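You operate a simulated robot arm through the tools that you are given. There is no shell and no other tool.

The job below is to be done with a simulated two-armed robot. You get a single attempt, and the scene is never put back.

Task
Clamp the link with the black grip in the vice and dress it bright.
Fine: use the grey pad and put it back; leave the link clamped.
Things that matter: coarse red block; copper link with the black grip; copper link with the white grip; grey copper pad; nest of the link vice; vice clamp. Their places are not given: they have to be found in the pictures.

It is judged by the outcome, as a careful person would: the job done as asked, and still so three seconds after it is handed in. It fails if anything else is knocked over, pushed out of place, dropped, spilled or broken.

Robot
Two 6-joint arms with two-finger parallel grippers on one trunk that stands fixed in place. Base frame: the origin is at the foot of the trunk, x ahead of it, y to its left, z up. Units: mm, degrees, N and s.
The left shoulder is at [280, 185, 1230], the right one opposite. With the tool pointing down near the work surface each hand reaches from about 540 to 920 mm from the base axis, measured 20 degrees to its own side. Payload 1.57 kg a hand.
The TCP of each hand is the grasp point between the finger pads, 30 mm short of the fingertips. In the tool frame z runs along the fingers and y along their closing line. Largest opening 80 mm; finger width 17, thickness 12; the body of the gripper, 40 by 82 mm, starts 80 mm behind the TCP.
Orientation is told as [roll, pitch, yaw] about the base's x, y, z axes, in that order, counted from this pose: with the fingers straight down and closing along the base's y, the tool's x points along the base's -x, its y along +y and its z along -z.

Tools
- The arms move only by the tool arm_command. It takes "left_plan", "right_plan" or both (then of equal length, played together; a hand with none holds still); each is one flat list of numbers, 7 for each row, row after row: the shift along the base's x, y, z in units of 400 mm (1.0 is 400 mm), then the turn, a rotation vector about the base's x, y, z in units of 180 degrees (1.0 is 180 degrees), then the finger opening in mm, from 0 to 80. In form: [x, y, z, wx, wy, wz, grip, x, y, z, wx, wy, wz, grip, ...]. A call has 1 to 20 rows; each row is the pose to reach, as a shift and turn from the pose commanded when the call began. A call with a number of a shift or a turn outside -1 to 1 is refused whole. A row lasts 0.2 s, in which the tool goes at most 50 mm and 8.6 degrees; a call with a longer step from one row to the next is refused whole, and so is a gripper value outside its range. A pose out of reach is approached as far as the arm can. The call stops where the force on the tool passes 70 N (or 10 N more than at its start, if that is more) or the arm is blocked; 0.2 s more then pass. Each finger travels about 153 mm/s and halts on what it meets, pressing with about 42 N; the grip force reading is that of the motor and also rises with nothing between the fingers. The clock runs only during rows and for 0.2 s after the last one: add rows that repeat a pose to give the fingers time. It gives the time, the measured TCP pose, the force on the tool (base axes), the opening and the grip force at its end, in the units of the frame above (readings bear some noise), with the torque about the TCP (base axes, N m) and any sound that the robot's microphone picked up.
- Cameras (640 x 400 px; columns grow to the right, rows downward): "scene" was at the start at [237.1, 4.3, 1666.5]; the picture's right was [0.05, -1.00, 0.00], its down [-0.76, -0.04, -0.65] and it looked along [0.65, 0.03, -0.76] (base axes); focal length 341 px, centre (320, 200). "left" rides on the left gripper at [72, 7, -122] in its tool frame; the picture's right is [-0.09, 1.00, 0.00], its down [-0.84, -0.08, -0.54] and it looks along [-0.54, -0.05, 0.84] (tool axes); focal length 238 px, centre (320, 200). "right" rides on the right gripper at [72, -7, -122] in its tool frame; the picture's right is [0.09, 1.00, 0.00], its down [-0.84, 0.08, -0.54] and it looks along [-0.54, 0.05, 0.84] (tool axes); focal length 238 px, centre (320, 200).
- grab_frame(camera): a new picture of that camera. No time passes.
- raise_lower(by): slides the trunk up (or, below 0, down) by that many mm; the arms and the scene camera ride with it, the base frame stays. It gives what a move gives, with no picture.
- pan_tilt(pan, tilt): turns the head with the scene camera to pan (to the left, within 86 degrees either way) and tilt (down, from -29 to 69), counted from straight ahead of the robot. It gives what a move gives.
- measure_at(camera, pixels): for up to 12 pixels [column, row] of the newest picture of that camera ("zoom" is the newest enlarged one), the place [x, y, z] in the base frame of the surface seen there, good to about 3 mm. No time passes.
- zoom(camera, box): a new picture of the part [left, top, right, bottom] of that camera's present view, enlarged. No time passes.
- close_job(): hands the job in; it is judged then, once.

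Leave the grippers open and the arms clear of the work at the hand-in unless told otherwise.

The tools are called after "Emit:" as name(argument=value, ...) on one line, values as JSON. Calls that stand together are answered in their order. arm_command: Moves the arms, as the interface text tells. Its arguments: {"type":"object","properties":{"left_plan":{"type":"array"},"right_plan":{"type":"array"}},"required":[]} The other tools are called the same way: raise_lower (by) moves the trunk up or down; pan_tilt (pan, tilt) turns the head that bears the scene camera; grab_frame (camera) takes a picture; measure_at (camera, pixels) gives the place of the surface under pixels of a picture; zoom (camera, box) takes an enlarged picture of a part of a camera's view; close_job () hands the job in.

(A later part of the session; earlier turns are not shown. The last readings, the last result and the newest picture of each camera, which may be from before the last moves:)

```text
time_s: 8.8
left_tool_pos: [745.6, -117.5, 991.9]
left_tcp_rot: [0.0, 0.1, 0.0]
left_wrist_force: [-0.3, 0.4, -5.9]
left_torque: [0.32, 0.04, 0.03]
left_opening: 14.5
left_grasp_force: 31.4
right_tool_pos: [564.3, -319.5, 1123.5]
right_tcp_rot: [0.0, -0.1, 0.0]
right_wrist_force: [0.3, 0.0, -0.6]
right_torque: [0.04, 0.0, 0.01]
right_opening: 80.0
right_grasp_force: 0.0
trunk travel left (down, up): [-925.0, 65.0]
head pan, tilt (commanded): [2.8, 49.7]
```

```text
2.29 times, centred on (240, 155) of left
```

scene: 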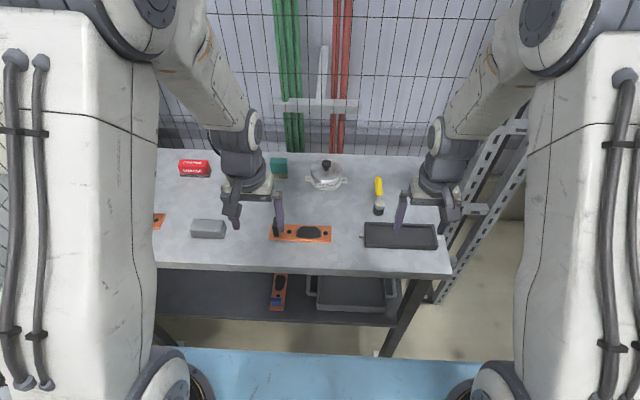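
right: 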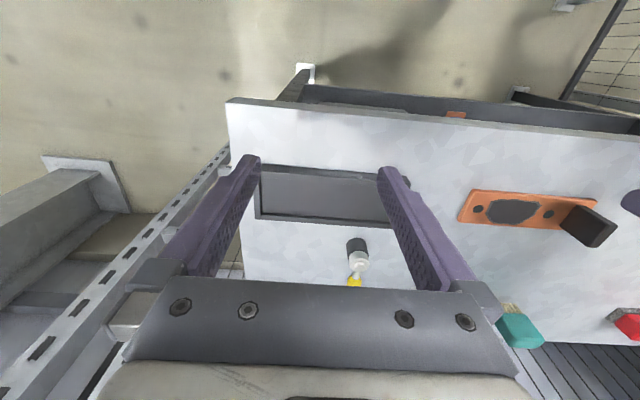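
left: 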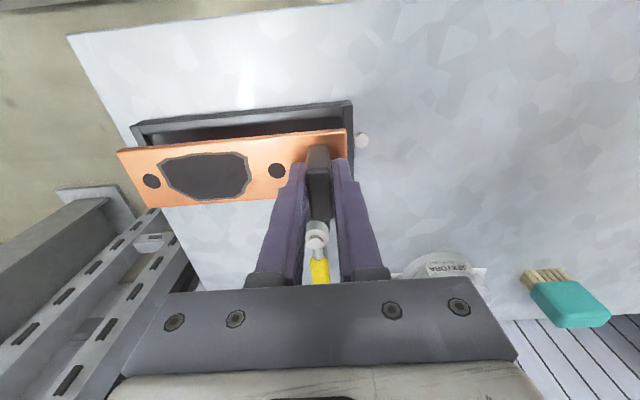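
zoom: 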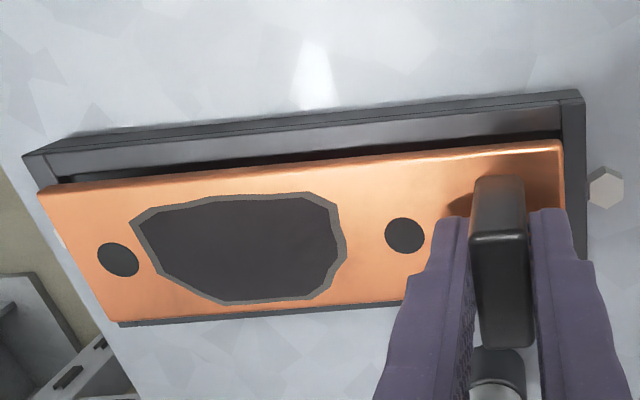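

Link spans y≈-96.9…-259.9 and near edge x≈723.3, pocket is y -96.1…-262.6, x 722…777.5. I shift +1 mm x, -1 mm y and lower 10 mm slowly into the pocket, watching the force.

Emit:
arm_command(left_plan=[0.0025, -0.0025, 0, 0, 0, 0, 0, 0.0025, -0.0025, -0.0125, 0, 0, 0, 0, 0.0025, -0.0025, -0.025, 0, 0, 0, 0, 0.0025, -0.0025, -0.025, 0, 0, 0, 0])

Emit:
zoom(camera="scene", box=[355, 205, 451, 265])

```text
time_s: 9.8
left_tool_pos: [747.4, -119.7, 982.0]
left_tcp_rot: [0.0, 0.0, 0.0]
left_wrist_force: [-0.4, -0.7, -6.7]
left_torque: [0.26, 0.01, 0.01]
left_opening: 14.8
left_grasp_force: 31.3
right_tool_pos: [565.1, -318.7, 1123.4]
right_tcp_rot: [-0.1, -0.1, 0.1]
right_wrist_force: [0.0, -0.7, -0.5]
right_torque: [0.02, 0.03, 0.0]
right_opening: 80.2
right_grasp_force: 0.1
trunk travel left (down, up): [-925.0, 65.0]
head pan, tilt (commanded): [2.8, 49.7]
```

```text
6.67 times, centred on (403, 235) of scene
```

zoom: 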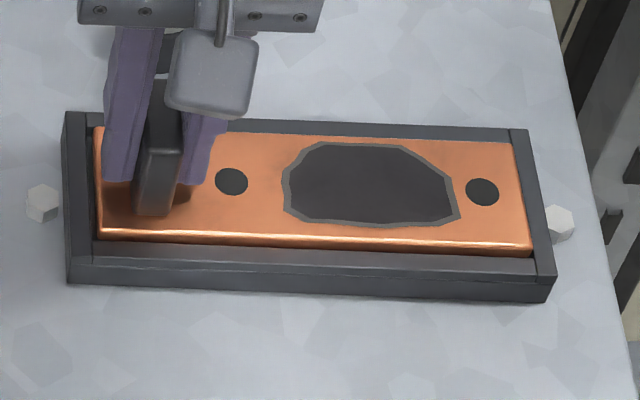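

No contact, link sits between the walls. I lower it the last millimetres at 1 mm a row until the weight comes off.

Emit:
arm_command(left_plan=[0, 0, -0.0025, 0, 0, 0, 0, 0, 0, -0.005, 0, 0, 0, 0, 0, 0, -0.0075, 0, 0, 0, 0, 0, 0, -0.01, 0, 0, 0, 0])

Emit:
zoom(camera="scene", box=[355, 205, 451, 265])

```text
time_s: 10.8
left_tool_pos: [747.9, -117.7, 978.8]
left_tcp_rot: [0.1, 0.0, -0.1]
left_wrist_force: [-5.2, 10.7, 3.0]
left_torque: [-0.06, -0.79, 0.02]
left_opening: 14.8
left_grasp_force: 30.9
right_tool_pos: [563.9, -319.0, 1123.2]
right_tcp_rot: [0.0, 0.0, 0.0]
right_wrist_force: [0.6, 0.1, -0.4]
right_torque: [-0.03, 0.0, 0.03]
right_opening: 80.3
right_grasp_force: 0.0
trunk travel left (down, up): [-925.0, 65.0]
head pan, tilt (commanded): [2.8, 49.7]
```

```text
6.67 times, centred on (403, 235) of scene
```

zoom: 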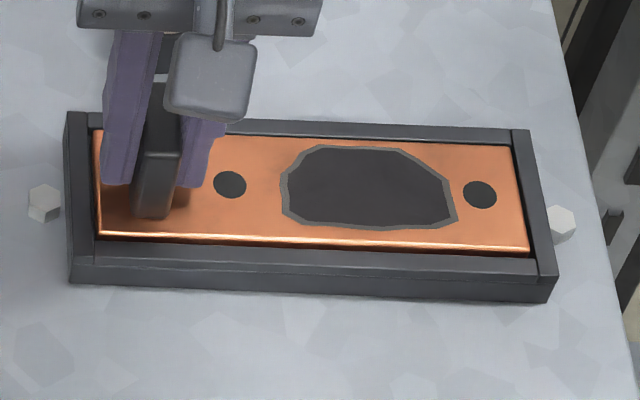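

A contact appears: force (-5,+11,+3) N. I look closely at both ends before going on.

Emit:
zoom(camera="scene", box=[355, 215, 387, 255])

Emit:
zoom(camera="scene", box=[415, 215, 447, 255])

Emit:
zoom(camera="left", box=[100, 90, 380, 220])

Emit:
arm_command(left_plan=[0, 0, 0, 0, 0, 0, 0])

```text
10.00 times, centred on (371, 235) of scene
```

zoom: 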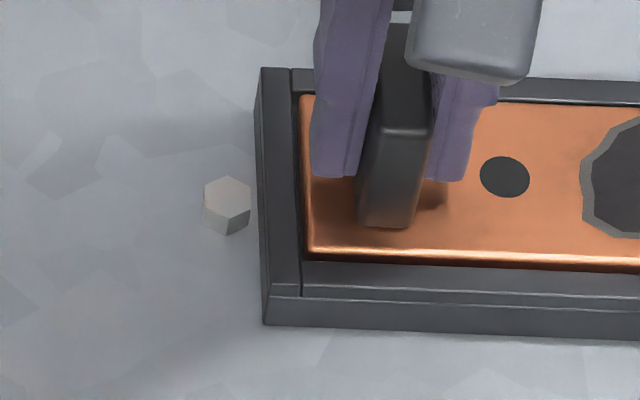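

```text
10.00 times, centred on (431, 235) of scene
```

zoom: 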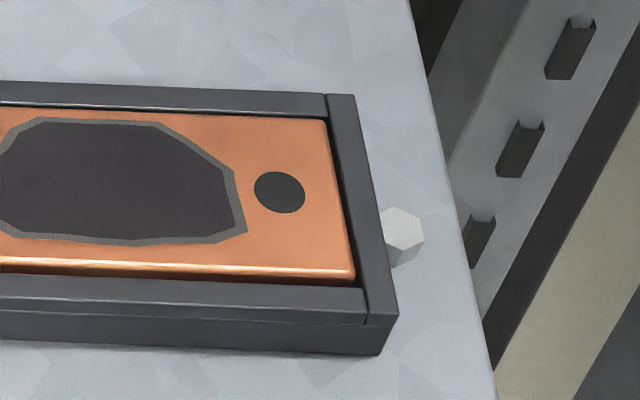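

```text
2.29 times, centred on (240, 155) of left
```

zoom: 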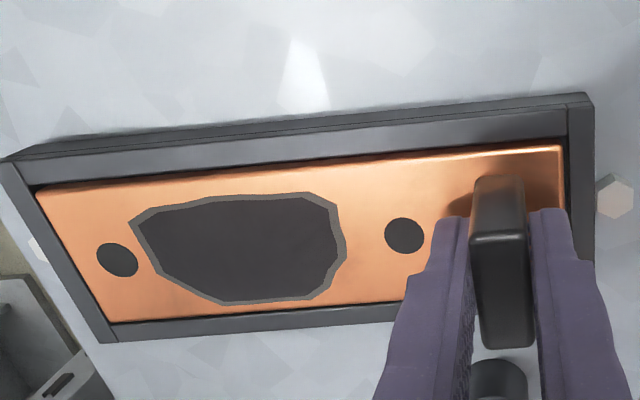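

```text
time_s: 11.2
left_tool_pos: [747.3, -118.2, 979.0]
left_tcp_rot: [0.0, 0.0, 0.0]
left_wrist_force: [-5.8, 13.5, 5.2]
left_torque: [-0.02, -0.45, -0.03]
left_opening: 14.9
left_grasp_force: 31.0
right_tool_pos: [564.4, -318.5, 1124.7]
right_tcp_rot: [0.0, 0.0, -0.1]
right_wrist_force: [-0.3, -1.0, 0.6]
right_torque: [0.02, 0.0, -0.03]
right_opening: 80.2
right_grasp_force: 0.0
trunk travel left (down, up): [-925.0, 65.0]
head pan, tilt (commanded): [2.8, 49.7]
```

The link now lies in the pocket with even gaps; the hand is being pushed +y with ~13 N, so I ease the hand 1 mm in +y and 0.5 mm in -x to relieve it.

Emit:
arm_command(left_plan=[-0.00125, 0.0025, 0, 0, 0, 0, 0, -0.00125, 0.0025, 0, 0, 0, 0, 0])

```text
time_s: 11.8
left_tool_pos: [749.5, -118.4, 978.4]
left_tcp_rot: [0.0, 0.0, 0.0]
left_wrist_force: [-3.6, 8.4, 5.1]
left_torque: [0.12, 0.2, 0.01]
left_opening: 15.0
left_grasp_force: 30.8
right_tool_pos: [564.0, -319.1, 1124.6]
right_tcp_rot: [0.0, 0.0, 0.0]
right_wrist_force: [-0.1, -0.1, 0.1]
right_torque: [-0.01, -0.02, 0.0]
right_opening: 80.0
right_grasp_force: 0.1
trunk travel left (down, up): [-925.0, 65.0]
head pan, tilt (commanded): [2.8, 49.7]
```

Force dropped; I ease another 1.5 mm in +y and 0.7 mm in -x, then open the fingers slowly.

Emit:
arm_command(left_plan=[-0.00175, 0.00375, 0, 0, 0, 0, 0, -0.00175, 0.00375, 0, 0, 0, 0, 0])

Emit:
zoom(camera="scene", box=[355, 205, 451, 265])

```text
time_s: 12.4
left_tool_pos: [748.7, -117.5, 978.0]
left_tcp_rot: [-0.1, -0.2, -0.1]
left_wrist_force: [5.3, -2.2, 3.1]
left_torque: [0.36, 0.6, 0.1]
left_opening: 14.9
left_grasp_force: 31.2
right_tool_pos: [564.3, -320.0, 1123.1]
right_tcp_rot: [0.0, 0.0, -0.2]
right_wrist_force: [-0.1, 0.7, 0.6]
right_torque: [-0.03, 0.03, -0.02]
right_opening: 80.1
right_grasp_force: 0.0
trunk travel left (down, up): [-925.0, 65.0]
head pan, tilt (commanded): [2.8, 49.7]
```

```text
6.67 times, centred on (403, 235) of scene
```

zoom: 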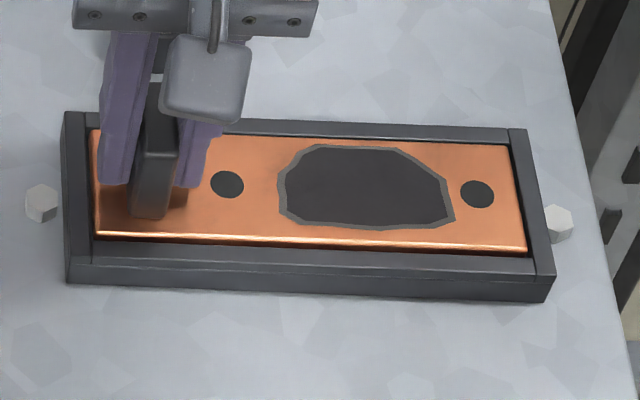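

The link slid ~1 mm with the hand (friction on the floor). I check the margins at both ends again.

Emit:
zoom(camera="scene", box=[355, 215, 387, 255])

Emit:
zoom(camera="scene", box=[415, 215, 447, 255])

```text
10.00 times, centred on (371, 235) of scene
```

zoom: 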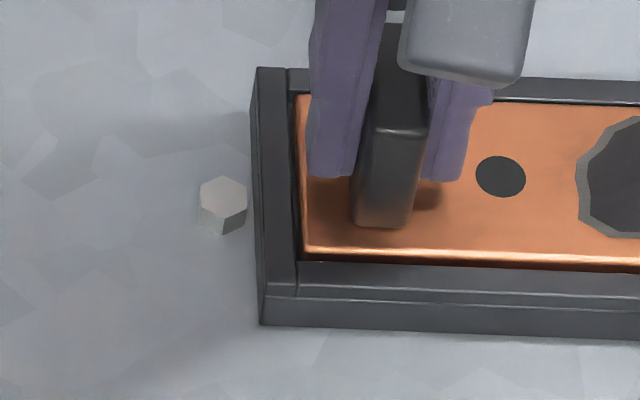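

```text
10.00 times, centred on (431, 235) of scene
```

zoom: 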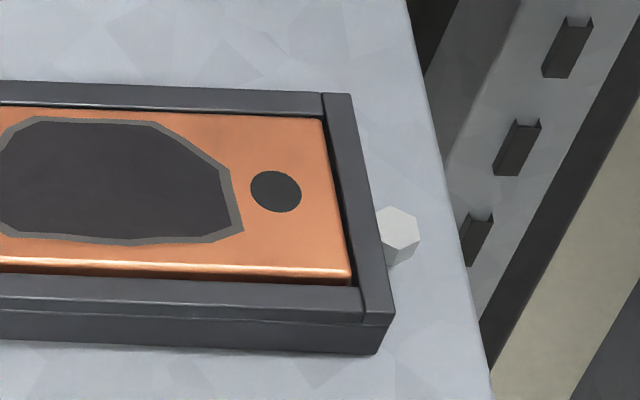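

Relative to the nest walls the link is well centred (≈2 mm either end). Force is small now. I open the fingers.

Emit:
arm_command(left_plan=[0, 0, 0, 0, 0, 0, 20, 0, 0, 0, 0, 0, 0, 40, 0, 0, 0, 0, 0, 0, 40])

Emit:
zoom(camera="scene", box=[355, 205, 451, 265])

```text
time_s: 13.2
left_tool_pos: [748.6, -115.1, 978.5]
left_tcp_rot: [-0.1, -0.1, -0.1]
left_wrist_force: [0.5, 0.0, 0.5]
left_torque: [0.0, -0.02, 0.0]
left_opening: 39.7
left_grasp_force: 0.0
right_tool_pos: [564.3, -319.0, 1122.8]
right_tcp_rot: [0.1, 0.0, 0.0]
right_wrist_force: [0.2, 0.0, -0.2]
right_torque: [0.0, -0.01, -0.01]
right_opening: 80.2
right_grasp_force: 0.1
trunk travel left (down, up): [-925.0, 65.0]
head pan, tilt (commanded): [2.8, 49.7]
```

```text
6.67 times, centred on (403, 235) of scene
```

zoom: 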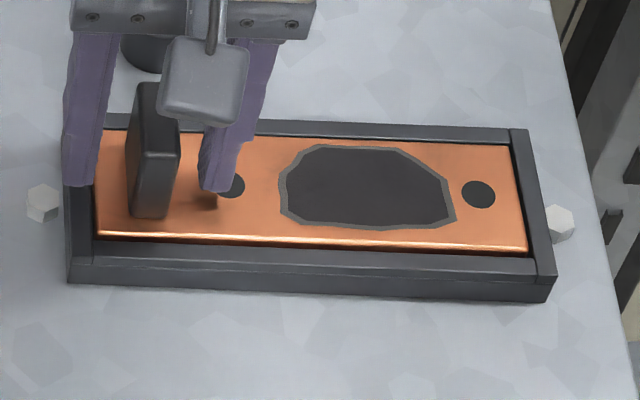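

The link rests by itself in the nest. I raise the left hand straight up 60 mm, then take it away to the left.

Emit:
arm_command(left_plan=[0, 0, 0.075, 0, 0, 0, 40, 0, 0, 0.15, 0, 0, 0, 40, -0.04, 0.1, 0.165, 0, 0, 0, 60, -0.08, 0.2, 0.18, 0, 0, 0, 80, -0.12, 0.3, 0.195, 0, 0, 0, 80, -0.16, 0.4, 0.21, 0, 0, 0, 80, -0.2, 0.5, 0.225, 0, 0, 0, 80])

Emit:
grab_frame(camera="scene")

Emit:
zoom(camera="scene", box=[345, 165, 457, 265])

```text
time_s: 14.8
left_tool_pos: [666.8, 84.9, 1067.5]
left_tcp_rot: [0.0, -0.1, -0.1]
left_wrist_force: [1.0, 0.3, -0.3]
left_torque: [0.02, 0.0, 0.0]
left_opening: 80.1
left_grasp_force: 0.1
right_tool_pos: [565.4, -319.1, 1123.5]
right_tcp_rot: [0.0, 0.0, 0.0]
right_wrist_force: [0.0, 0.5, 0.7]
right_torque: [0.01, -0.02, 0.0]
right_opening: 79.8
right_grasp_force: 0.1
trunk travel left (down, up): [-925.0, 65.0]
head pan, tilt (commanded): [2.8, 49.7]
```

```text
taken
```

scene: 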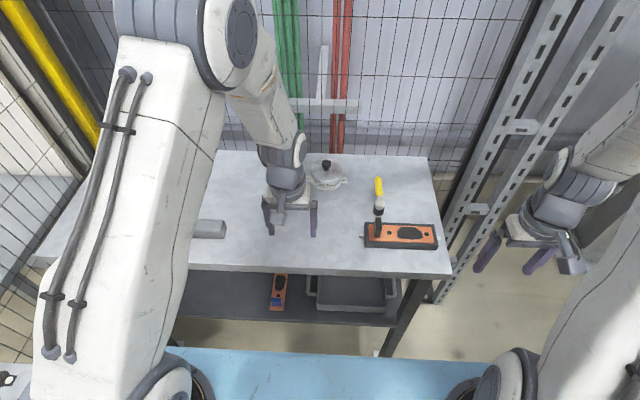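

```text
4.00 times, centred on (401, 215) of scene
```

zoom: 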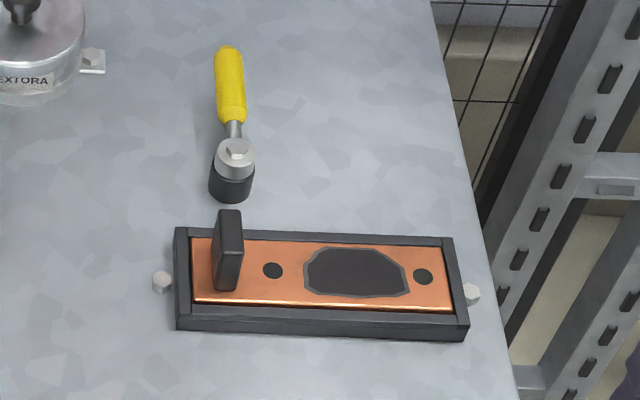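

The link lies in the nest. Now a closer look at the clamp: I move the right hand over to about (745,-130,1090), so that its camera looks at the lever.

Emit:
arm_command(right_plan=[0.075, 0.08, -0.01, 0, 0, 0, 80, 0.15, 0.16, -0.02, 0, 0, 0, 80, 0.225, 0.24, -0.035, 0, 0, 0, 80, 0.3, 0.32, -0.05, 0, 0, 0, 80, 0.375, 0.4, -0.065, 0, 0, 0, 80, 0.445, 0.475, -0.085, 0, 0, 0, 80])

Emit:
grab_frame(camera="right")

Emit:
zoom(camera="right", box=[256, 150, 384, 280])

```text
time_s: 16.2
left_tool_pos: [667.2, 85.3, 1066.8]
left_tcp_rot: [0.0, 0.1, 0.0]
left_wrist_force: [0.2, 0.9, 0.4]
left_torque: [0.02, -0.02, 0.0]
left_opening: 79.9
left_grasp_force: 0.0
right_tool_pos: [745.2, -129.9, 1089.8]
right_tcp_rot: [0.0, 0.0, 0.0]
right_wrist_force: [-0.4, -0.5, -0.6]
right_torque: [0.01, -0.01, 0.0]
right_opening: 80.1
right_grasp_force: 0.1
trunk travel left (down, up): [-925.0, 65.0]
head pan, tilt (commanded): [2.8, 49.7]
```

```text
taken
```

right: 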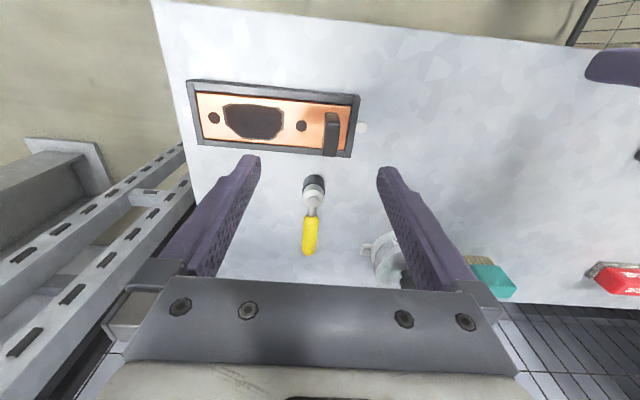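

```text
3.08 times, centred on (320, 215) of right
```

zoom: 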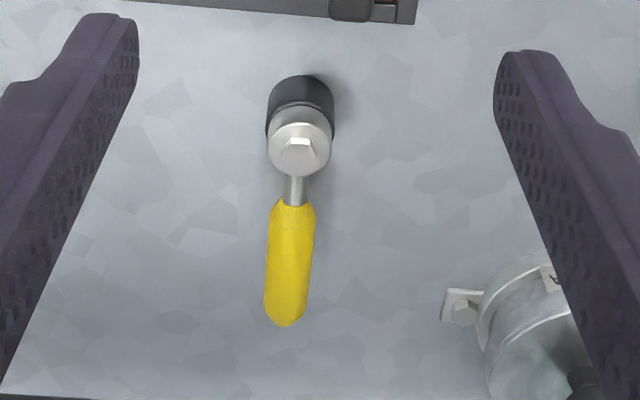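

Now measure along the lever in this enlarged picture.

Emit:
measure_at(camera="zoom", pixels=[[298, 155], [299, 135], [295, 185], [292, 215], [290, 240], [288, 265], [286, 290], [284, 315], [270, 265], [305, 265], [302, 95], [465, 310]])

Emit:
measure_at(camera="zoom", pixels=[[298, 150], [290, 165], [310, 165], [275, 155], [327, 155], [295, 195], [292, 225], [289, 250], [287, 280], [285, 305], [500, 300], [500, 345]])

```text
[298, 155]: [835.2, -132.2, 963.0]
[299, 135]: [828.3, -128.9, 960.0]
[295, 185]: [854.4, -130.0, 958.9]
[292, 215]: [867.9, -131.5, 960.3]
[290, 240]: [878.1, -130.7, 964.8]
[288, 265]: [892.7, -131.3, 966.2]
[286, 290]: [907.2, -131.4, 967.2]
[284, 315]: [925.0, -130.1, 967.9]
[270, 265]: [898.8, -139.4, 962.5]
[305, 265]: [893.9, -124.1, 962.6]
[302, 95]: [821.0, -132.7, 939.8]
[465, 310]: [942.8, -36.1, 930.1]
```

```text
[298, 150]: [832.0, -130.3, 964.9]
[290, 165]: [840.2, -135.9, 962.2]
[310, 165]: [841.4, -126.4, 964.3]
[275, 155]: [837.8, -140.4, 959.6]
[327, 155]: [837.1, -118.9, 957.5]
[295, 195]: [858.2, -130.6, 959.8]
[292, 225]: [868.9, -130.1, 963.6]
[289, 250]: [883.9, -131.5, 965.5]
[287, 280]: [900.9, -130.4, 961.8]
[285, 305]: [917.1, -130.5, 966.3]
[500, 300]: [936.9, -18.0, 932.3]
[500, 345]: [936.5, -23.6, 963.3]
```

Lever: pivot ≈ (831,-130.5), handle along +x to ≈926, z centre ≈958, 16 mm thick. The lever should swing about the vertical pivot. I'll close the right fingers, tilt them 25° forward to gain reach, and stop above the +y side of the handle at about (885,-95,1040).

Emit:
arm_command(right_plan=[0.0875, 0.0225, 0, 0, -0.0347, 0, 40, 0.175, 0.045, -0.03, 0, -0.0694, 0, 0, 0.2625, 0.0675, -0.08, 0, -0.1042, 0, 0, 0.35, 0.09, -0.125, 0, -0.1389, 0, 0, 0.35, 0.09, -0.125, 0, -0.1389, 0, 0])

Emit:
grab_frame(camera="right")

Emit:
zoom(camera="scene", box=[321, 155, 481, 255])

```text
time_s: 17.4
left_tool_pos: [668.1, 85.0, 1067.3]
left_tcp_rot: [-0.1, 0.0, 0.0]
left_wrist_force: [0.5, -0.5, -0.7]
left_torque: [0.04, 0.02, 0.05]
left_opening: 79.8
left_grasp_force: 0.2
right_tool_pos: [886.4, -93.1, 1040.2]
right_tcp_rot: [0.0, -25.1, -0.2]
right_wrist_force: [0.1, 0.6, 1.5]
right_torque: [0.02, -0.04, 0.03]
right_opening: 0.1
right_grasp_force: 21.3
trunk travel left (down, up): [-925.0, 65.0]
head pan, tilt (commanded): [2.8, 49.7]
```

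```text
taken
```

right: 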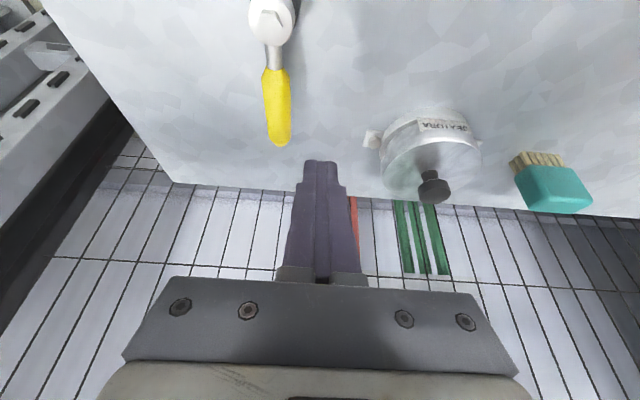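

```text
4.00 times, centred on (401, 205) of scene
```

zoom: 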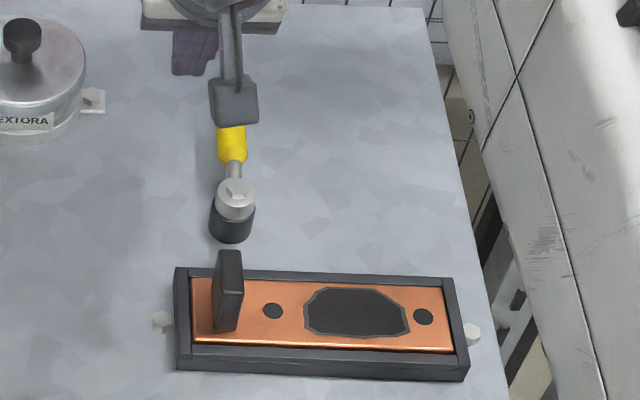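

Reach is fine. I go straight down to z≈968 on the +y side of the handle (15 mm beside it), then check the picture.

Emit:
arm_command(right_plan=[0, 0, -0.06, 0, 0, 0, 0, 0, 0, -0.12, 0, 0, 0, 0, 0, 0, -0.18, 0, 0, 0, 0, 0, 0, -0.18, 0, 0, 0, 0])

Emit:
grab_frame(camera="right")

```text
time_s: 18.4
left_tool_pos: [667.6, 86.5, 1067.8]
left_tcp_rot: [0.1, 0.0, -0.2]
left_wrist_force: [-0.2, -0.3, 0.0]
left_torque: [0.02, 0.0, 0.02]
left_opening: 80.0
left_grasp_force: 0.1
right_tool_pos: [885.0, -93.8, 967.6]
right_tcp_rot: [0.1, -25.0, -0.2]
right_wrist_force: [0.5, -0.7, 0.4]
right_torque: [-0.01, 0.04, -0.01]
right_opening: 0.0
right_grasp_force: 21.5
trunk travel left (down, up): [-925.0, 65.0]
head pan, tilt (commanded): [2.8, 49.7]
```

```text
taken
```

right: 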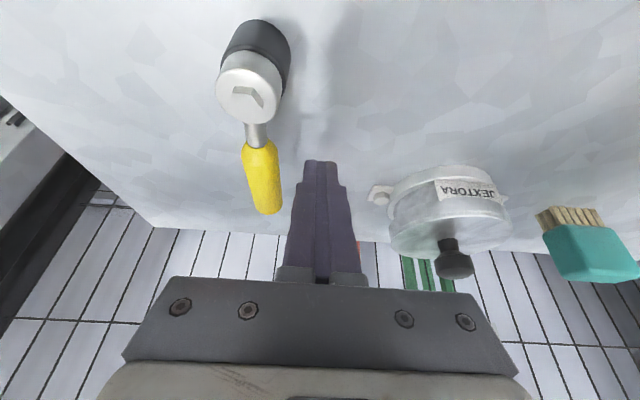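

The closed fingers stand beside the yellow handle. I push gently in -y in 5 mm steps, 25 mm in total, and read the force.

Emit:
arm_command(right_plan=[0, -0.0125, 0, 0, 0, 0, 0, 0, -0.025, 0, 0, 0, 0, 0, 0, -0.0375, 0, 0, 0, 0, 0, 0, -0.05, 0, 0, 0, 0, 0, 0, -0.0625, 0, 0, 0, 0, 0])

Emit:
grab_frame(camera="right")

```text
time_s: 19.6
left_tool_pos: [666.7, 85.8, 1066.0]
left_tcp_rot: [0.0, -0.1, 0.1]
left_wrist_force: [-0.9, 0.2, 0.3]
left_torque: [0.0, 0.02, -0.02]
left_opening: 80.0
left_grasp_force: 0.0
right_tool_pos: [885.3, -118.9, 968.1]
right_tcp_rot: [-0.1, -25.1, 0.0]
right_wrist_force: [3.4, 3.8, -2.3]
right_torque: [0.08, -0.07, 0.01]
right_opening: 0.0
right_grasp_force: 21.3
trunk travel left (down, up): [-925.0, 65.0]
head pan, tilt (commanded): [2.8, 49.7]
```

```text
taken
```

right: 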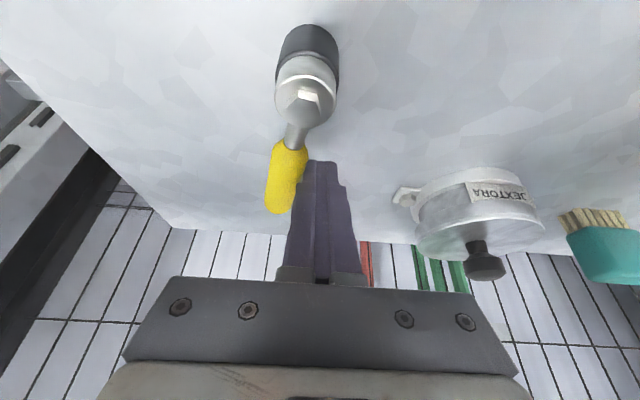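

The lever turns freely that way (only ~5 N). I continue along the arc around the pivot to about 50° and check.

Emit:
arm_command(right_plan=[0.0075, -0.0278, 0, 0, 0, 0, 0, 0.005, -0.0545, 0, 0, 0, 0, 0, -0.002, -0.0805, 0, 0, 0, 0, 0, -0.0133, -0.1048, 0, 0, 0, 0, 0])

Emit:
zoom(camera="scene", box=[321, 155, 481, 255])

Emit:
grab_frame(camera="right")

```text
time_s: 20.6
left_tool_pos: [668.2, 86.1, 1067.9]
left_tcp_rot: [0.0, 0.1, 0.1]
left_wrist_force: [0.4, 0.3, -0.6]
left_torque: [0.0, -0.01, -0.02]
left_opening: 80.0
left_grasp_force: 0.1
right_tool_pos: [880.4, -161.5, 968.0]
right_tcp_rot: [0.0, -25.1, 0.1]
right_wrist_force: [0.8, 3.1, 1.0]
right_torque: [0.01, -0.05, 0.01]
right_opening: 0.0
right_grasp_force: 20.9
trunk travel left (down, up): [-925.0, 65.0]
head pan, tilt (commanded): [2.8, 49.7]
```

```text
4.00 times, centred on (401, 205) of scene
```

zoom: 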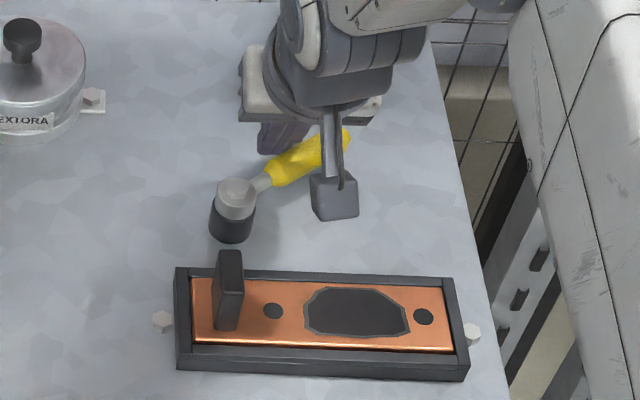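

```text
taken
```

right: 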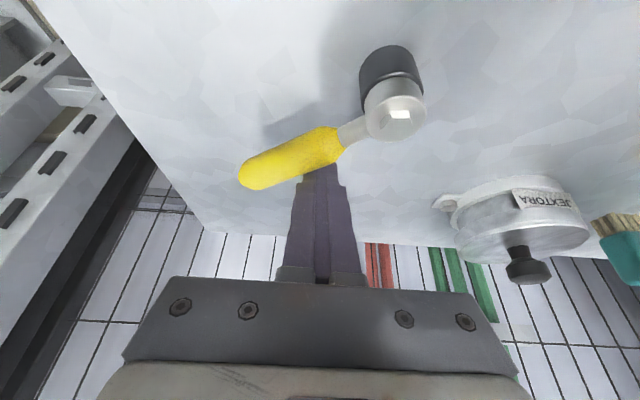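

The lever follows freely, now about 45–50°. I continue the arc toward 90°.

Emit:
arm_command(right_plan=[-0.0155, -0.022, 0, 0, 0, 0, 0, -0.037, -0.042, 0, 0, 0, 0, 0, -0.064, -0.0578, 0, 0, 0, 0, 0, -0.0923, -0.0678, 0, 0, 0, 0, 0])

Emit:
zoom(camera="scene", box=[321, 155, 481, 255])

Emit:
grab_frame(camera="right")

```text
time_s: 21.6
left_tool_pos: [668.0, 86.4, 1065.7]
left_tcp_rot: [0.0, 0.0, 0.0]
left_wrist_force: [-0.3, -0.9, 0.4]
left_torque: [-0.01, 0.01, 0.01]
left_opening: 80.0
left_grasp_force: 0.0
right_tool_pos: [847.6, -187.1, 972.5]
right_tcp_rot: [0.0, -25.8, 0.0]
right_wrist_force: [22.0, 2.3, 3.3]
right_torque: [0.02, -0.24, 0.0]
right_opening: 0.0
right_grasp_force: 21.5
trunk travel left (down, up): [-925.0, 65.0]
head pan, tilt (commanded): [2.8, 49.7]
```

```text
4.00 times, centred on (401, 205) of scene
```

zoom: 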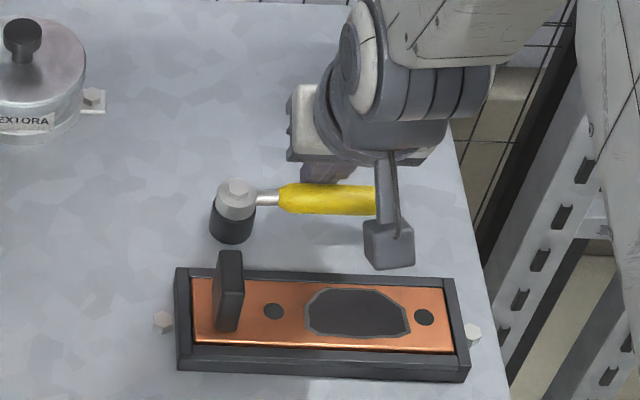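

```text
taken
```

right: 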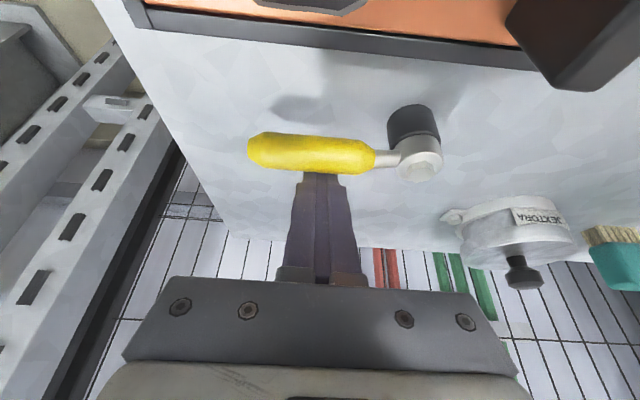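

The lever is now about parallel to the nest and resists with 22 N, as if at its stop. I measure its direction.

Emit:
measure_at(camera="right", pixels=[[418, 160], [385, 158], [365, 150], [340, 148], [315, 147], [290, 145], [265, 143], [425, 155]])

Emit:
zoom(camera="right", box=[230, 90, 470, 200])

```text
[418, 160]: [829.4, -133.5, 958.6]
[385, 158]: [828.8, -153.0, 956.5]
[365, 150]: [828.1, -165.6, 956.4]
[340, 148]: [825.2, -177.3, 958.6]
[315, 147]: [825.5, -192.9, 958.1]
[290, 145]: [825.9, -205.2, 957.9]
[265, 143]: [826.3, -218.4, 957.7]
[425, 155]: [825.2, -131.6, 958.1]
```

```text
2.67 times, centred on (350, 145) of right
```

zoom: 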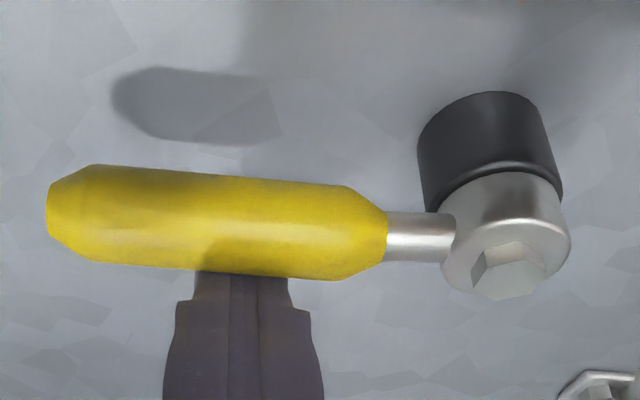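

The lever points along -y (≈ -90°). I press 4 mm further to confirm it is fully home, watching for a click or stop.

Emit:
arm_command(right_plan=[-0.005, 0, 0, 0, 0, 0, 0, -0.01, 0, 0, 0, 0, 0, 0, -0.01, 0, 0, 0, 0, 0, 0])

Emit:
measure_at(camera="right", pixels=[[340, 148], [265, 143]])

Emit:
zoom(camera="scene", box=[345, 185, 441, 245])

```text
time_s: 22.4
left_tool_pos: [668.1, 85.6, 1065.2]
left_tcp_rot: [0.0, 0.1, 0.0]
left_wrist_force: [-0.2, 1.2, 0.1]
left_torque: [-0.01, 0.01, 0.0]
left_opening: 79.9
left_grasp_force: 0.0
right_tool_pos: [848.4, -186.9, 972.4]
right_tcp_rot: [0.0, -26.2, 0.0]
right_wrist_force: [35.6, -0.9, 5.8]
right_torque: [-0.14, -0.43, -0.06]
right_opening: 0.1
right_grasp_force: 20.9
trunk travel left (down, up): [-925.0, 65.0]
head pan, tilt (commanded): [2.8, 49.7]
```

```text
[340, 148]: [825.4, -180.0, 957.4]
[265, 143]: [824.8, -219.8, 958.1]
```

```text
6.67 times, centred on (393, 215) of scene
```

zoom: 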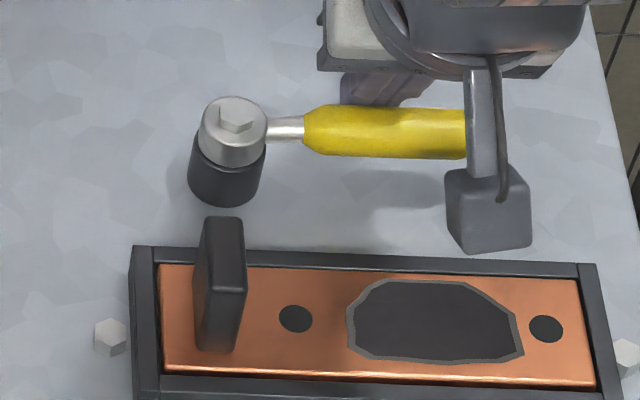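

The hand doesn't advance while force rises to 36 N: the lever is at its hard stop, closed. I back off +x 15 mm, raise, and see whether the lever stays.

Emit:
arm_command(right_plan=[0.02, 0, 0, 0, 0, 0, 0, 0.0475, 0, 0, 0, 0, 0, 0, 0.0475, 0, 0.1, 0, 0, 0, 0, 0.0475, 0, 0.2, 0, 0, 0, 0])

Emit:
grab_frame(camera="right")

Emit:
zoom(camera="scene", box=[345, 185, 441, 245])

```text
time_s: 23.4
left_tool_pos: [666.2, 84.8, 1066.6]
left_tcp_rot: [0.0, -0.1, 0.0]
left_wrist_force: [0.5, 0.3, -0.7]
left_torque: [0.0, -0.03, 0.0]
left_opening: 79.9
left_grasp_force: 0.1
right_tool_pos: [855.3, -188.6, 1047.7]
right_tcp_rot: [0.0, -24.8, -0.1]
right_wrist_force: [0.6, 0.8, 0.0]
right_torque: [-0.01, 0.01, 0.0]
right_opening: 0.0
right_grasp_force: 21.2
trunk travel left (down, up): [-925.0, 65.0]
head pan, tilt (commanded): [2.8, 49.7]
```

```text
taken
```

right: 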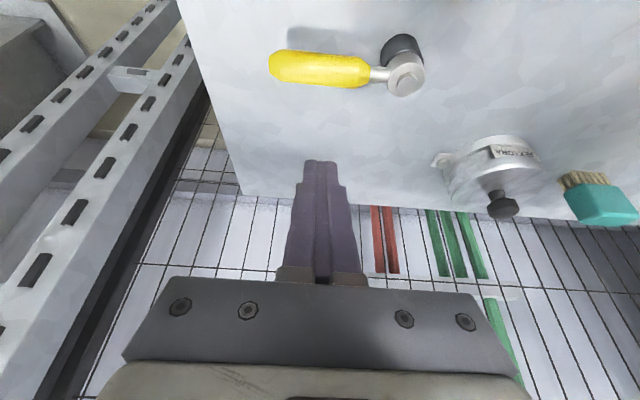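

```text
6.67 times, centred on (393, 215) of scene
```

zoom: 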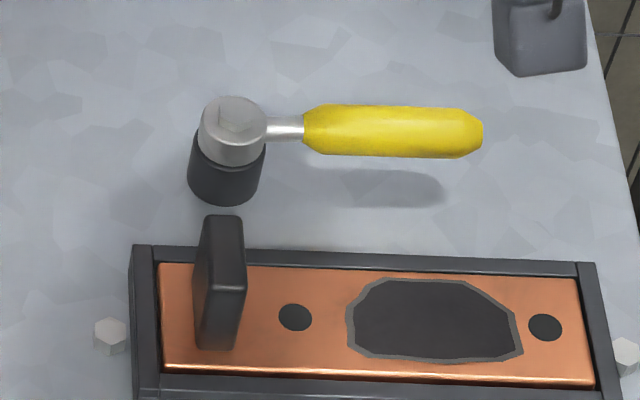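

The lever stays closed. Now the right hand goes back, straightened, to its waiting place, while the left hand moves to look at the grey pad from about (667,318,1067).

Emit:
arm_command(right_plan=[-0.09, -0.03, 0.03, 0, 0.02, 0, 0, -0.18, -0.06, 0.06, 0, 0.04, 0, 20, -0.27, -0.1, 0.09, 0, 0.06, 0, 40, -0.36, -0.14, 0.12, 0, 0.08, 0, 60, -0.45, -0.18, 0.15, 0, 0.1, 0, 80, -0.54, -0.22, 0.17, 0, 0.12, 0, 80, -0.63, -0.27, 0.18, 0, 0.1389, 0, 80, -0.72, -0.32, 0.19, 0, 0.1389, 0, 80], left_plan=[0, 0.0825, 0, 0, 0, 0, 80, 0, 0.165, 0, 0, 0, 0, 80, 0, 0.2475, 0, 0, 0, 0, 80, 0, 0.33, 0, 0, 0, 0, 80, 0, 0.4125, 0, 0, 0, 0, 80, 0, 0.495, 0, 0, 0, 0, 80, 0, 0.5825, 0, 0, 0, 0, 80, 0, 0.5825, 0, 0, 0, 0, 80])

Emit:
grab_frame(camera="left")

Emit:
grab_frame(camera="scene")

```text
time_s: 25.2
left_tool_pos: [668.6, 318.1, 1067.8]
left_tcp_rot: [-0.1, -0.1, 0.0]
left_wrist_force: [-0.4, -0.3, -0.6]
left_torque: [-0.02, 0.01, 0.04]
left_opening: 80.1
left_grasp_force: 0.0
right_tool_pos: [567.4, -316.6, 1124.3]
right_tcp_rot: [0.0, 0.0, 0.0]
right_wrist_force: [0.6, 0.4, -0.1]
right_torque: [0.01, 0.03, -0.01]
right_opening: 80.1
right_grasp_force: 0.0
trunk travel left (down, up): [-925.0, 65.0]
head pan, tilt (commanded): [2.8, 49.7]
```

```text
taken
```

left: 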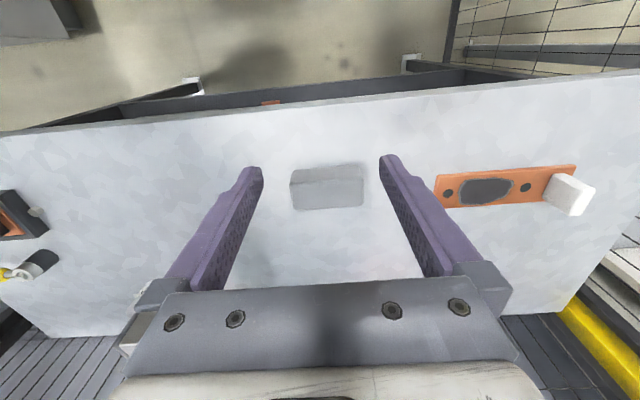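

```text
taken
```

scene: 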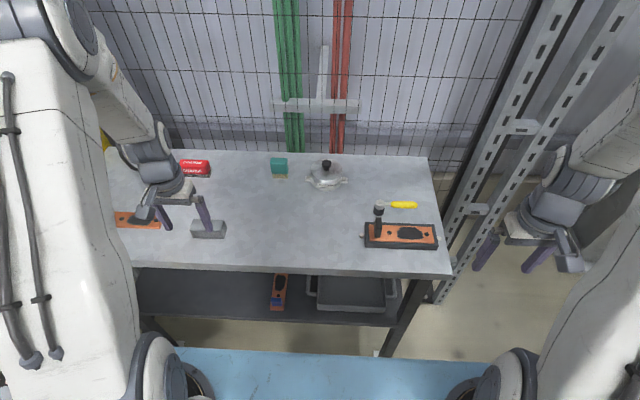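

The pad is between the fingers at (328,187). I enlarge it and measure its edges.

Emit:
zoom(camera="left", box=[280, 155, 376, 215])

Emit:
measure_at(camera="zoom", pixels=[[75, 100], [75, 160], [80, 180], [80, 350], [100, 180], [300, 160], [550, 145], [555, 330], [300, 350], [570, 200], [300, 250], [60, 250]])

Emit:
zoom(camera="scene", box=[176, 205, 240, 245])

Emit:
measure_at(camera="zoom", pixels=[[200, 160], [200, 200], [200, 260], [200, 310], [350, 240], [350, 300], [450, 190], [480, 200], [480, 300], [160, 250], [160, 300], [490, 250]])

```text
6.67 times, centred on (328, 185) of left
```

zoom: 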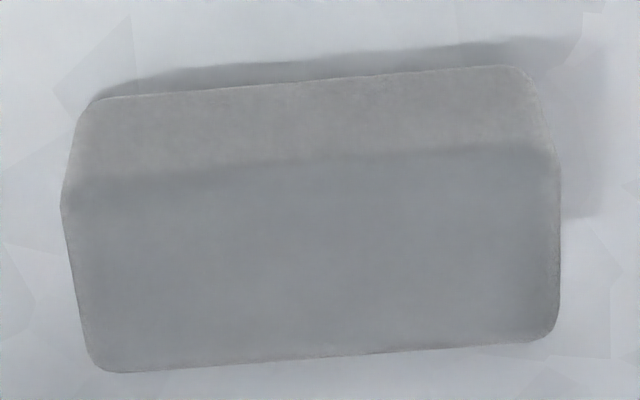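

```text
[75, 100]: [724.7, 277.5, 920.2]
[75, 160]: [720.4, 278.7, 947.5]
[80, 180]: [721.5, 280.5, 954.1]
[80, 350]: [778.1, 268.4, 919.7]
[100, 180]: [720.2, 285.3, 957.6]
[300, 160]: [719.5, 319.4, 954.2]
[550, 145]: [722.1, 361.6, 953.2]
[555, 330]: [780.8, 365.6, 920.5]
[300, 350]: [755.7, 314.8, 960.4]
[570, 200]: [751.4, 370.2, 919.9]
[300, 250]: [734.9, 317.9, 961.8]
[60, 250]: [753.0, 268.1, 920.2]
```

```text
10.00 times, centred on (208, 225) of scene
```

zoom: 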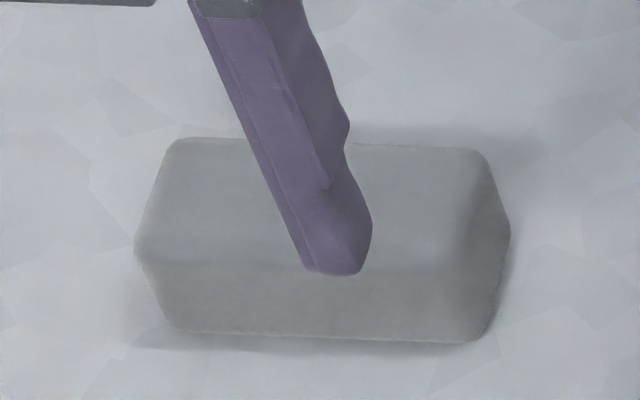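

```text
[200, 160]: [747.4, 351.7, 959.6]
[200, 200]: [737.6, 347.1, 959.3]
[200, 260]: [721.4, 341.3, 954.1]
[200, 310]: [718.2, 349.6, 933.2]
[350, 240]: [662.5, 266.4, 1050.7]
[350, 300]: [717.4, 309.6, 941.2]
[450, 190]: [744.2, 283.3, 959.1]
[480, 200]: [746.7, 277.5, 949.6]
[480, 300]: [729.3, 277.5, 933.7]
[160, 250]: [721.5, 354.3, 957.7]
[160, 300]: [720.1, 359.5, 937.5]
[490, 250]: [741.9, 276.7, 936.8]
```

The pad is about 42 (x) × 84 (y) × 41 (z) mm, centre ≈ (739.5,320), square to the axes. It must be held across x, so I turn the left hand -90° about z while moving above it to (739.5,320,1040), fingers open to 80.

Emit:
arm_command(left_plan=[0.016, 0.0005, -0.006, 0, 0, -0.0455, 80, 0.0325, 0.001, -0.012, 0, 0, -0.091, 80, 0.049, 0.0015, -0.018, 0, 0, -0.1365, 80, 0.065, 0.002, -0.024, 0, 0, -0.182, 80, 0.081, 0.0025, -0.03, 0, 0, -0.2275, 80, 0.0975, 0.003, -0.037, 0, 0, -0.273, 80, 0.114, 0.0035, -0.043, 0, 0, -0.3185, 80, 0.13, 0.004, -0.049, 0, 0, -0.364, 80, 0.146, 0.0045, -0.055, 0, 0, -0.4095, 80, 0.1625, 0.005, -0.061, 0, 0, -0.455, 80, 0.17875, 0.005, -0.0675, 0, 0, -0.5, 80, 0.17875, 0.005, -0.0675, 0, 0, -0.5, 80])

Emit:
grab_frame(camera="left")

Emit:
zoom(camera="scene", box=[130, 165, 290, 265])

```text
time_s: 27.8
left_tool_pos: [738.4, 319.2, 1041.5]
left_tcp_rot: [0.0, 0.1, -90.1]
left_wrist_force: [0.3, -0.8, -0.3]
left_torque: [0.01, -0.01, -0.01]
left_opening: 80.0
left_grasp_force: 0.0
right_tool_pos: [568.6, -317.1, 1123.7]
right_tcp_rot: [0.0, 0.0, 0.0]
right_wrist_force: [-0.1, 0.5, 0.5]
right_torque: [-0.01, -0.02, -0.01]
right_opening: 80.0
right_grasp_force: 0.1
trunk travel left (down, up): [-925.0, 65.0]
head pan, tilt (commanded): [2.8, 49.7]
```

```text
taken
```

left: 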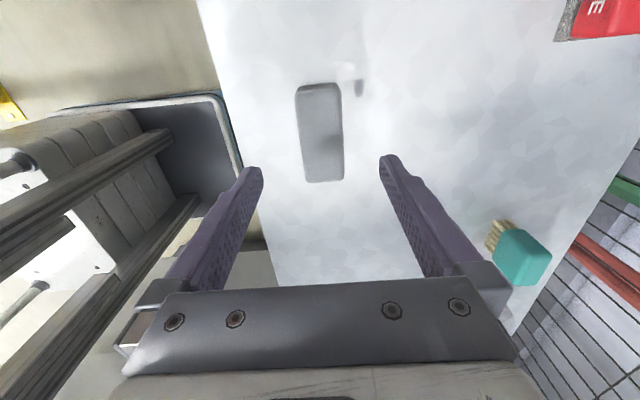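

```text
4.00 times, centred on (210, 215) of scene
```

zoom: 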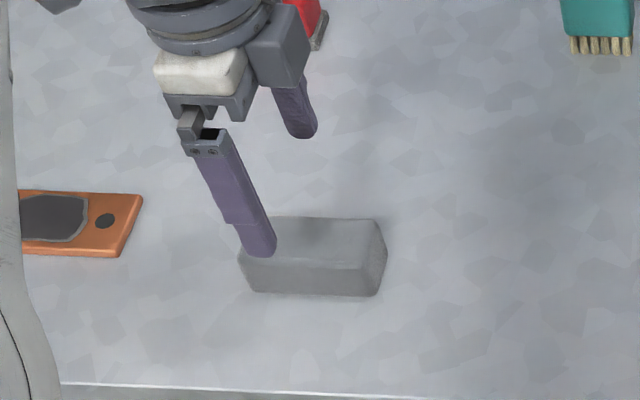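

The pad is centred between the fingers (pad columns 297–343, fingers 255 and 387). I go down 81 mm so that the fingertips are ≈11 mm above the table, then close partway for a check.

Emit:
arm_command(left_plan=[0, 0, -0.07, 0, 0, 0, 80, 0, 0, -0.14, 0, 0, 0, 80, 0, 0, -0.2025, 0, 0, 0, 80, 0, 0, -0.2025, 0, 0, 0, 56])

Emit:
grab_frame(camera="left")

Emit:
zoom(camera="scene", box=[160, 185, 256, 245])

```text
time_s: 28.8
left_tool_pos: [738.1, 318.3, 960.7]
left_tcp_rot: [0.0, 0.0, -90.1]
left_wrist_force: [-0.1, 0.0, 0.4]
left_torque: [0.01, -0.01, 0.02]
left_opening: 56.4
left_grasp_force: 0.1
right_tool_pos: [568.4, -317.6, 1124.3]
right_tcp_rot: [0.1, 0.0, 0.1]
right_wrist_force: [0.2, 0.2, -0.6]
right_torque: [0.0, -0.02, 0.01]
right_opening: 79.9
right_grasp_force: 0.0
trunk travel left (down, up): [-925.0, 65.0]
head pan, tilt (commanded): [2.8, 49.7]
```

```text
taken
```

left: 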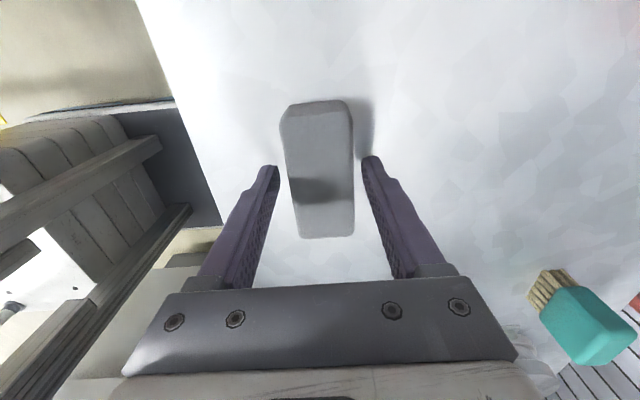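

```text
6.67 times, centred on (208, 215) of scene
```

zoom: 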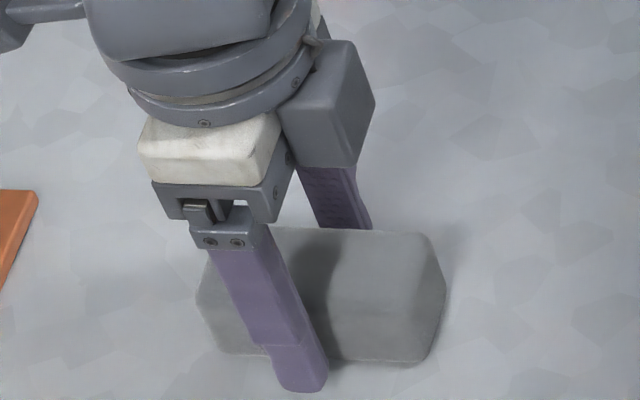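

Fingers straddle the pad evenly. Close on it.

Emit:
arm_command(left_plan=[0, 0, 0, 0, 0, 0, 40, 0, 0, 0, 0, 0, 0, 30, 0, 0, 0, 0, 0, 0, 30])

```text
time_s: 29.6
left_tool_pos: [739.1, 319.3, 960.5]
left_tcp_rot: [0.0, 0.1, -90.0]
left_wrist_force: [0.2, -0.2, -0.4]
left_torque: [0.0, 0.0, -0.03]
left_opening: 38.9
left_grasp_force: 42.3
right_tool_pos: [568.2, -316.5, 1124.6]
right_tcp_rot: [0.0, 0.0, -0.1]
right_wrist_force: [0.1, 0.6, 0.2]
right_torque: [0.03, -0.01, -0.02]
right_opening: 80.1
right_grasp_force: 0.1
trunk travel left (down, up): [-925.0, 65.0]
head pan, tilt (commanded): [2.8, 49.7]
```

The pad is held (opening 38.9, 42 N). Before carrying it, I measure the patch and link top in the nest in the scene picture.

Emit:
zoom(camera="scene", box=[359, 212, 447, 267])

Emit:
measure_at(camera="zoom", pixels=[[240, 130], [245, 160], [300, 100], [370, 85], [440, 95], [505, 160], [500, 185], [400, 195], [300, 190], [370, 140], [200, 140], [560, 180]])

Emit:
measure_at(camera="zoom", pixels=[[186, 144], [540, 157], [150, 195], [300, 210], [450, 215], [560, 130], [300, 68], [450, 75], [120, 30], [110, 60], [320, 232], [480, 70]])

```text
7.27 times, centred on (403, 240) of scene
```

zoom: 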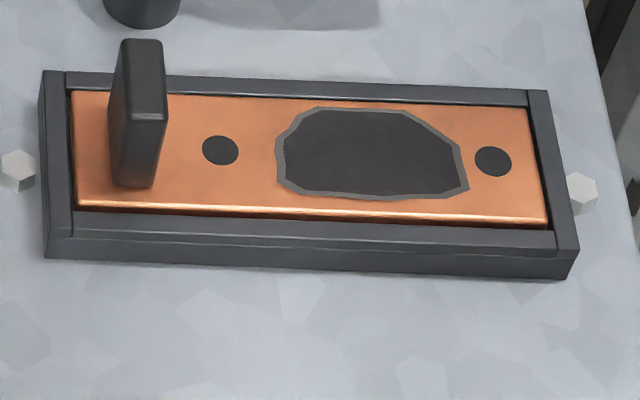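

```text
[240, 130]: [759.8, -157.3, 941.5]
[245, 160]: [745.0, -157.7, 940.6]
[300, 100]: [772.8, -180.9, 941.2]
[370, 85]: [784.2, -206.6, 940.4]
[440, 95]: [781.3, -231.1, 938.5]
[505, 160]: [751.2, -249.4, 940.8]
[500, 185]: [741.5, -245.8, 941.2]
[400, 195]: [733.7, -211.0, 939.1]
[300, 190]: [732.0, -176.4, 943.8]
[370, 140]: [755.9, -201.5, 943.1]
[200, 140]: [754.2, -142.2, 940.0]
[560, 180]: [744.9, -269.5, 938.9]
```

```text
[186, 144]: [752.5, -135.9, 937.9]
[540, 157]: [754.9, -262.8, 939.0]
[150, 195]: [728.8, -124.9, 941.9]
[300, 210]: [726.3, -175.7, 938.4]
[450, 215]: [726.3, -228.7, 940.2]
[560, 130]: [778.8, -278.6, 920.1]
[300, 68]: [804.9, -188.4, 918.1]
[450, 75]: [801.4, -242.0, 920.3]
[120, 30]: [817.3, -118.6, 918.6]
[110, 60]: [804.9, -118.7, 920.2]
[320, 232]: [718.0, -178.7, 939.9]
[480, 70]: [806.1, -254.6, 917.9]
```

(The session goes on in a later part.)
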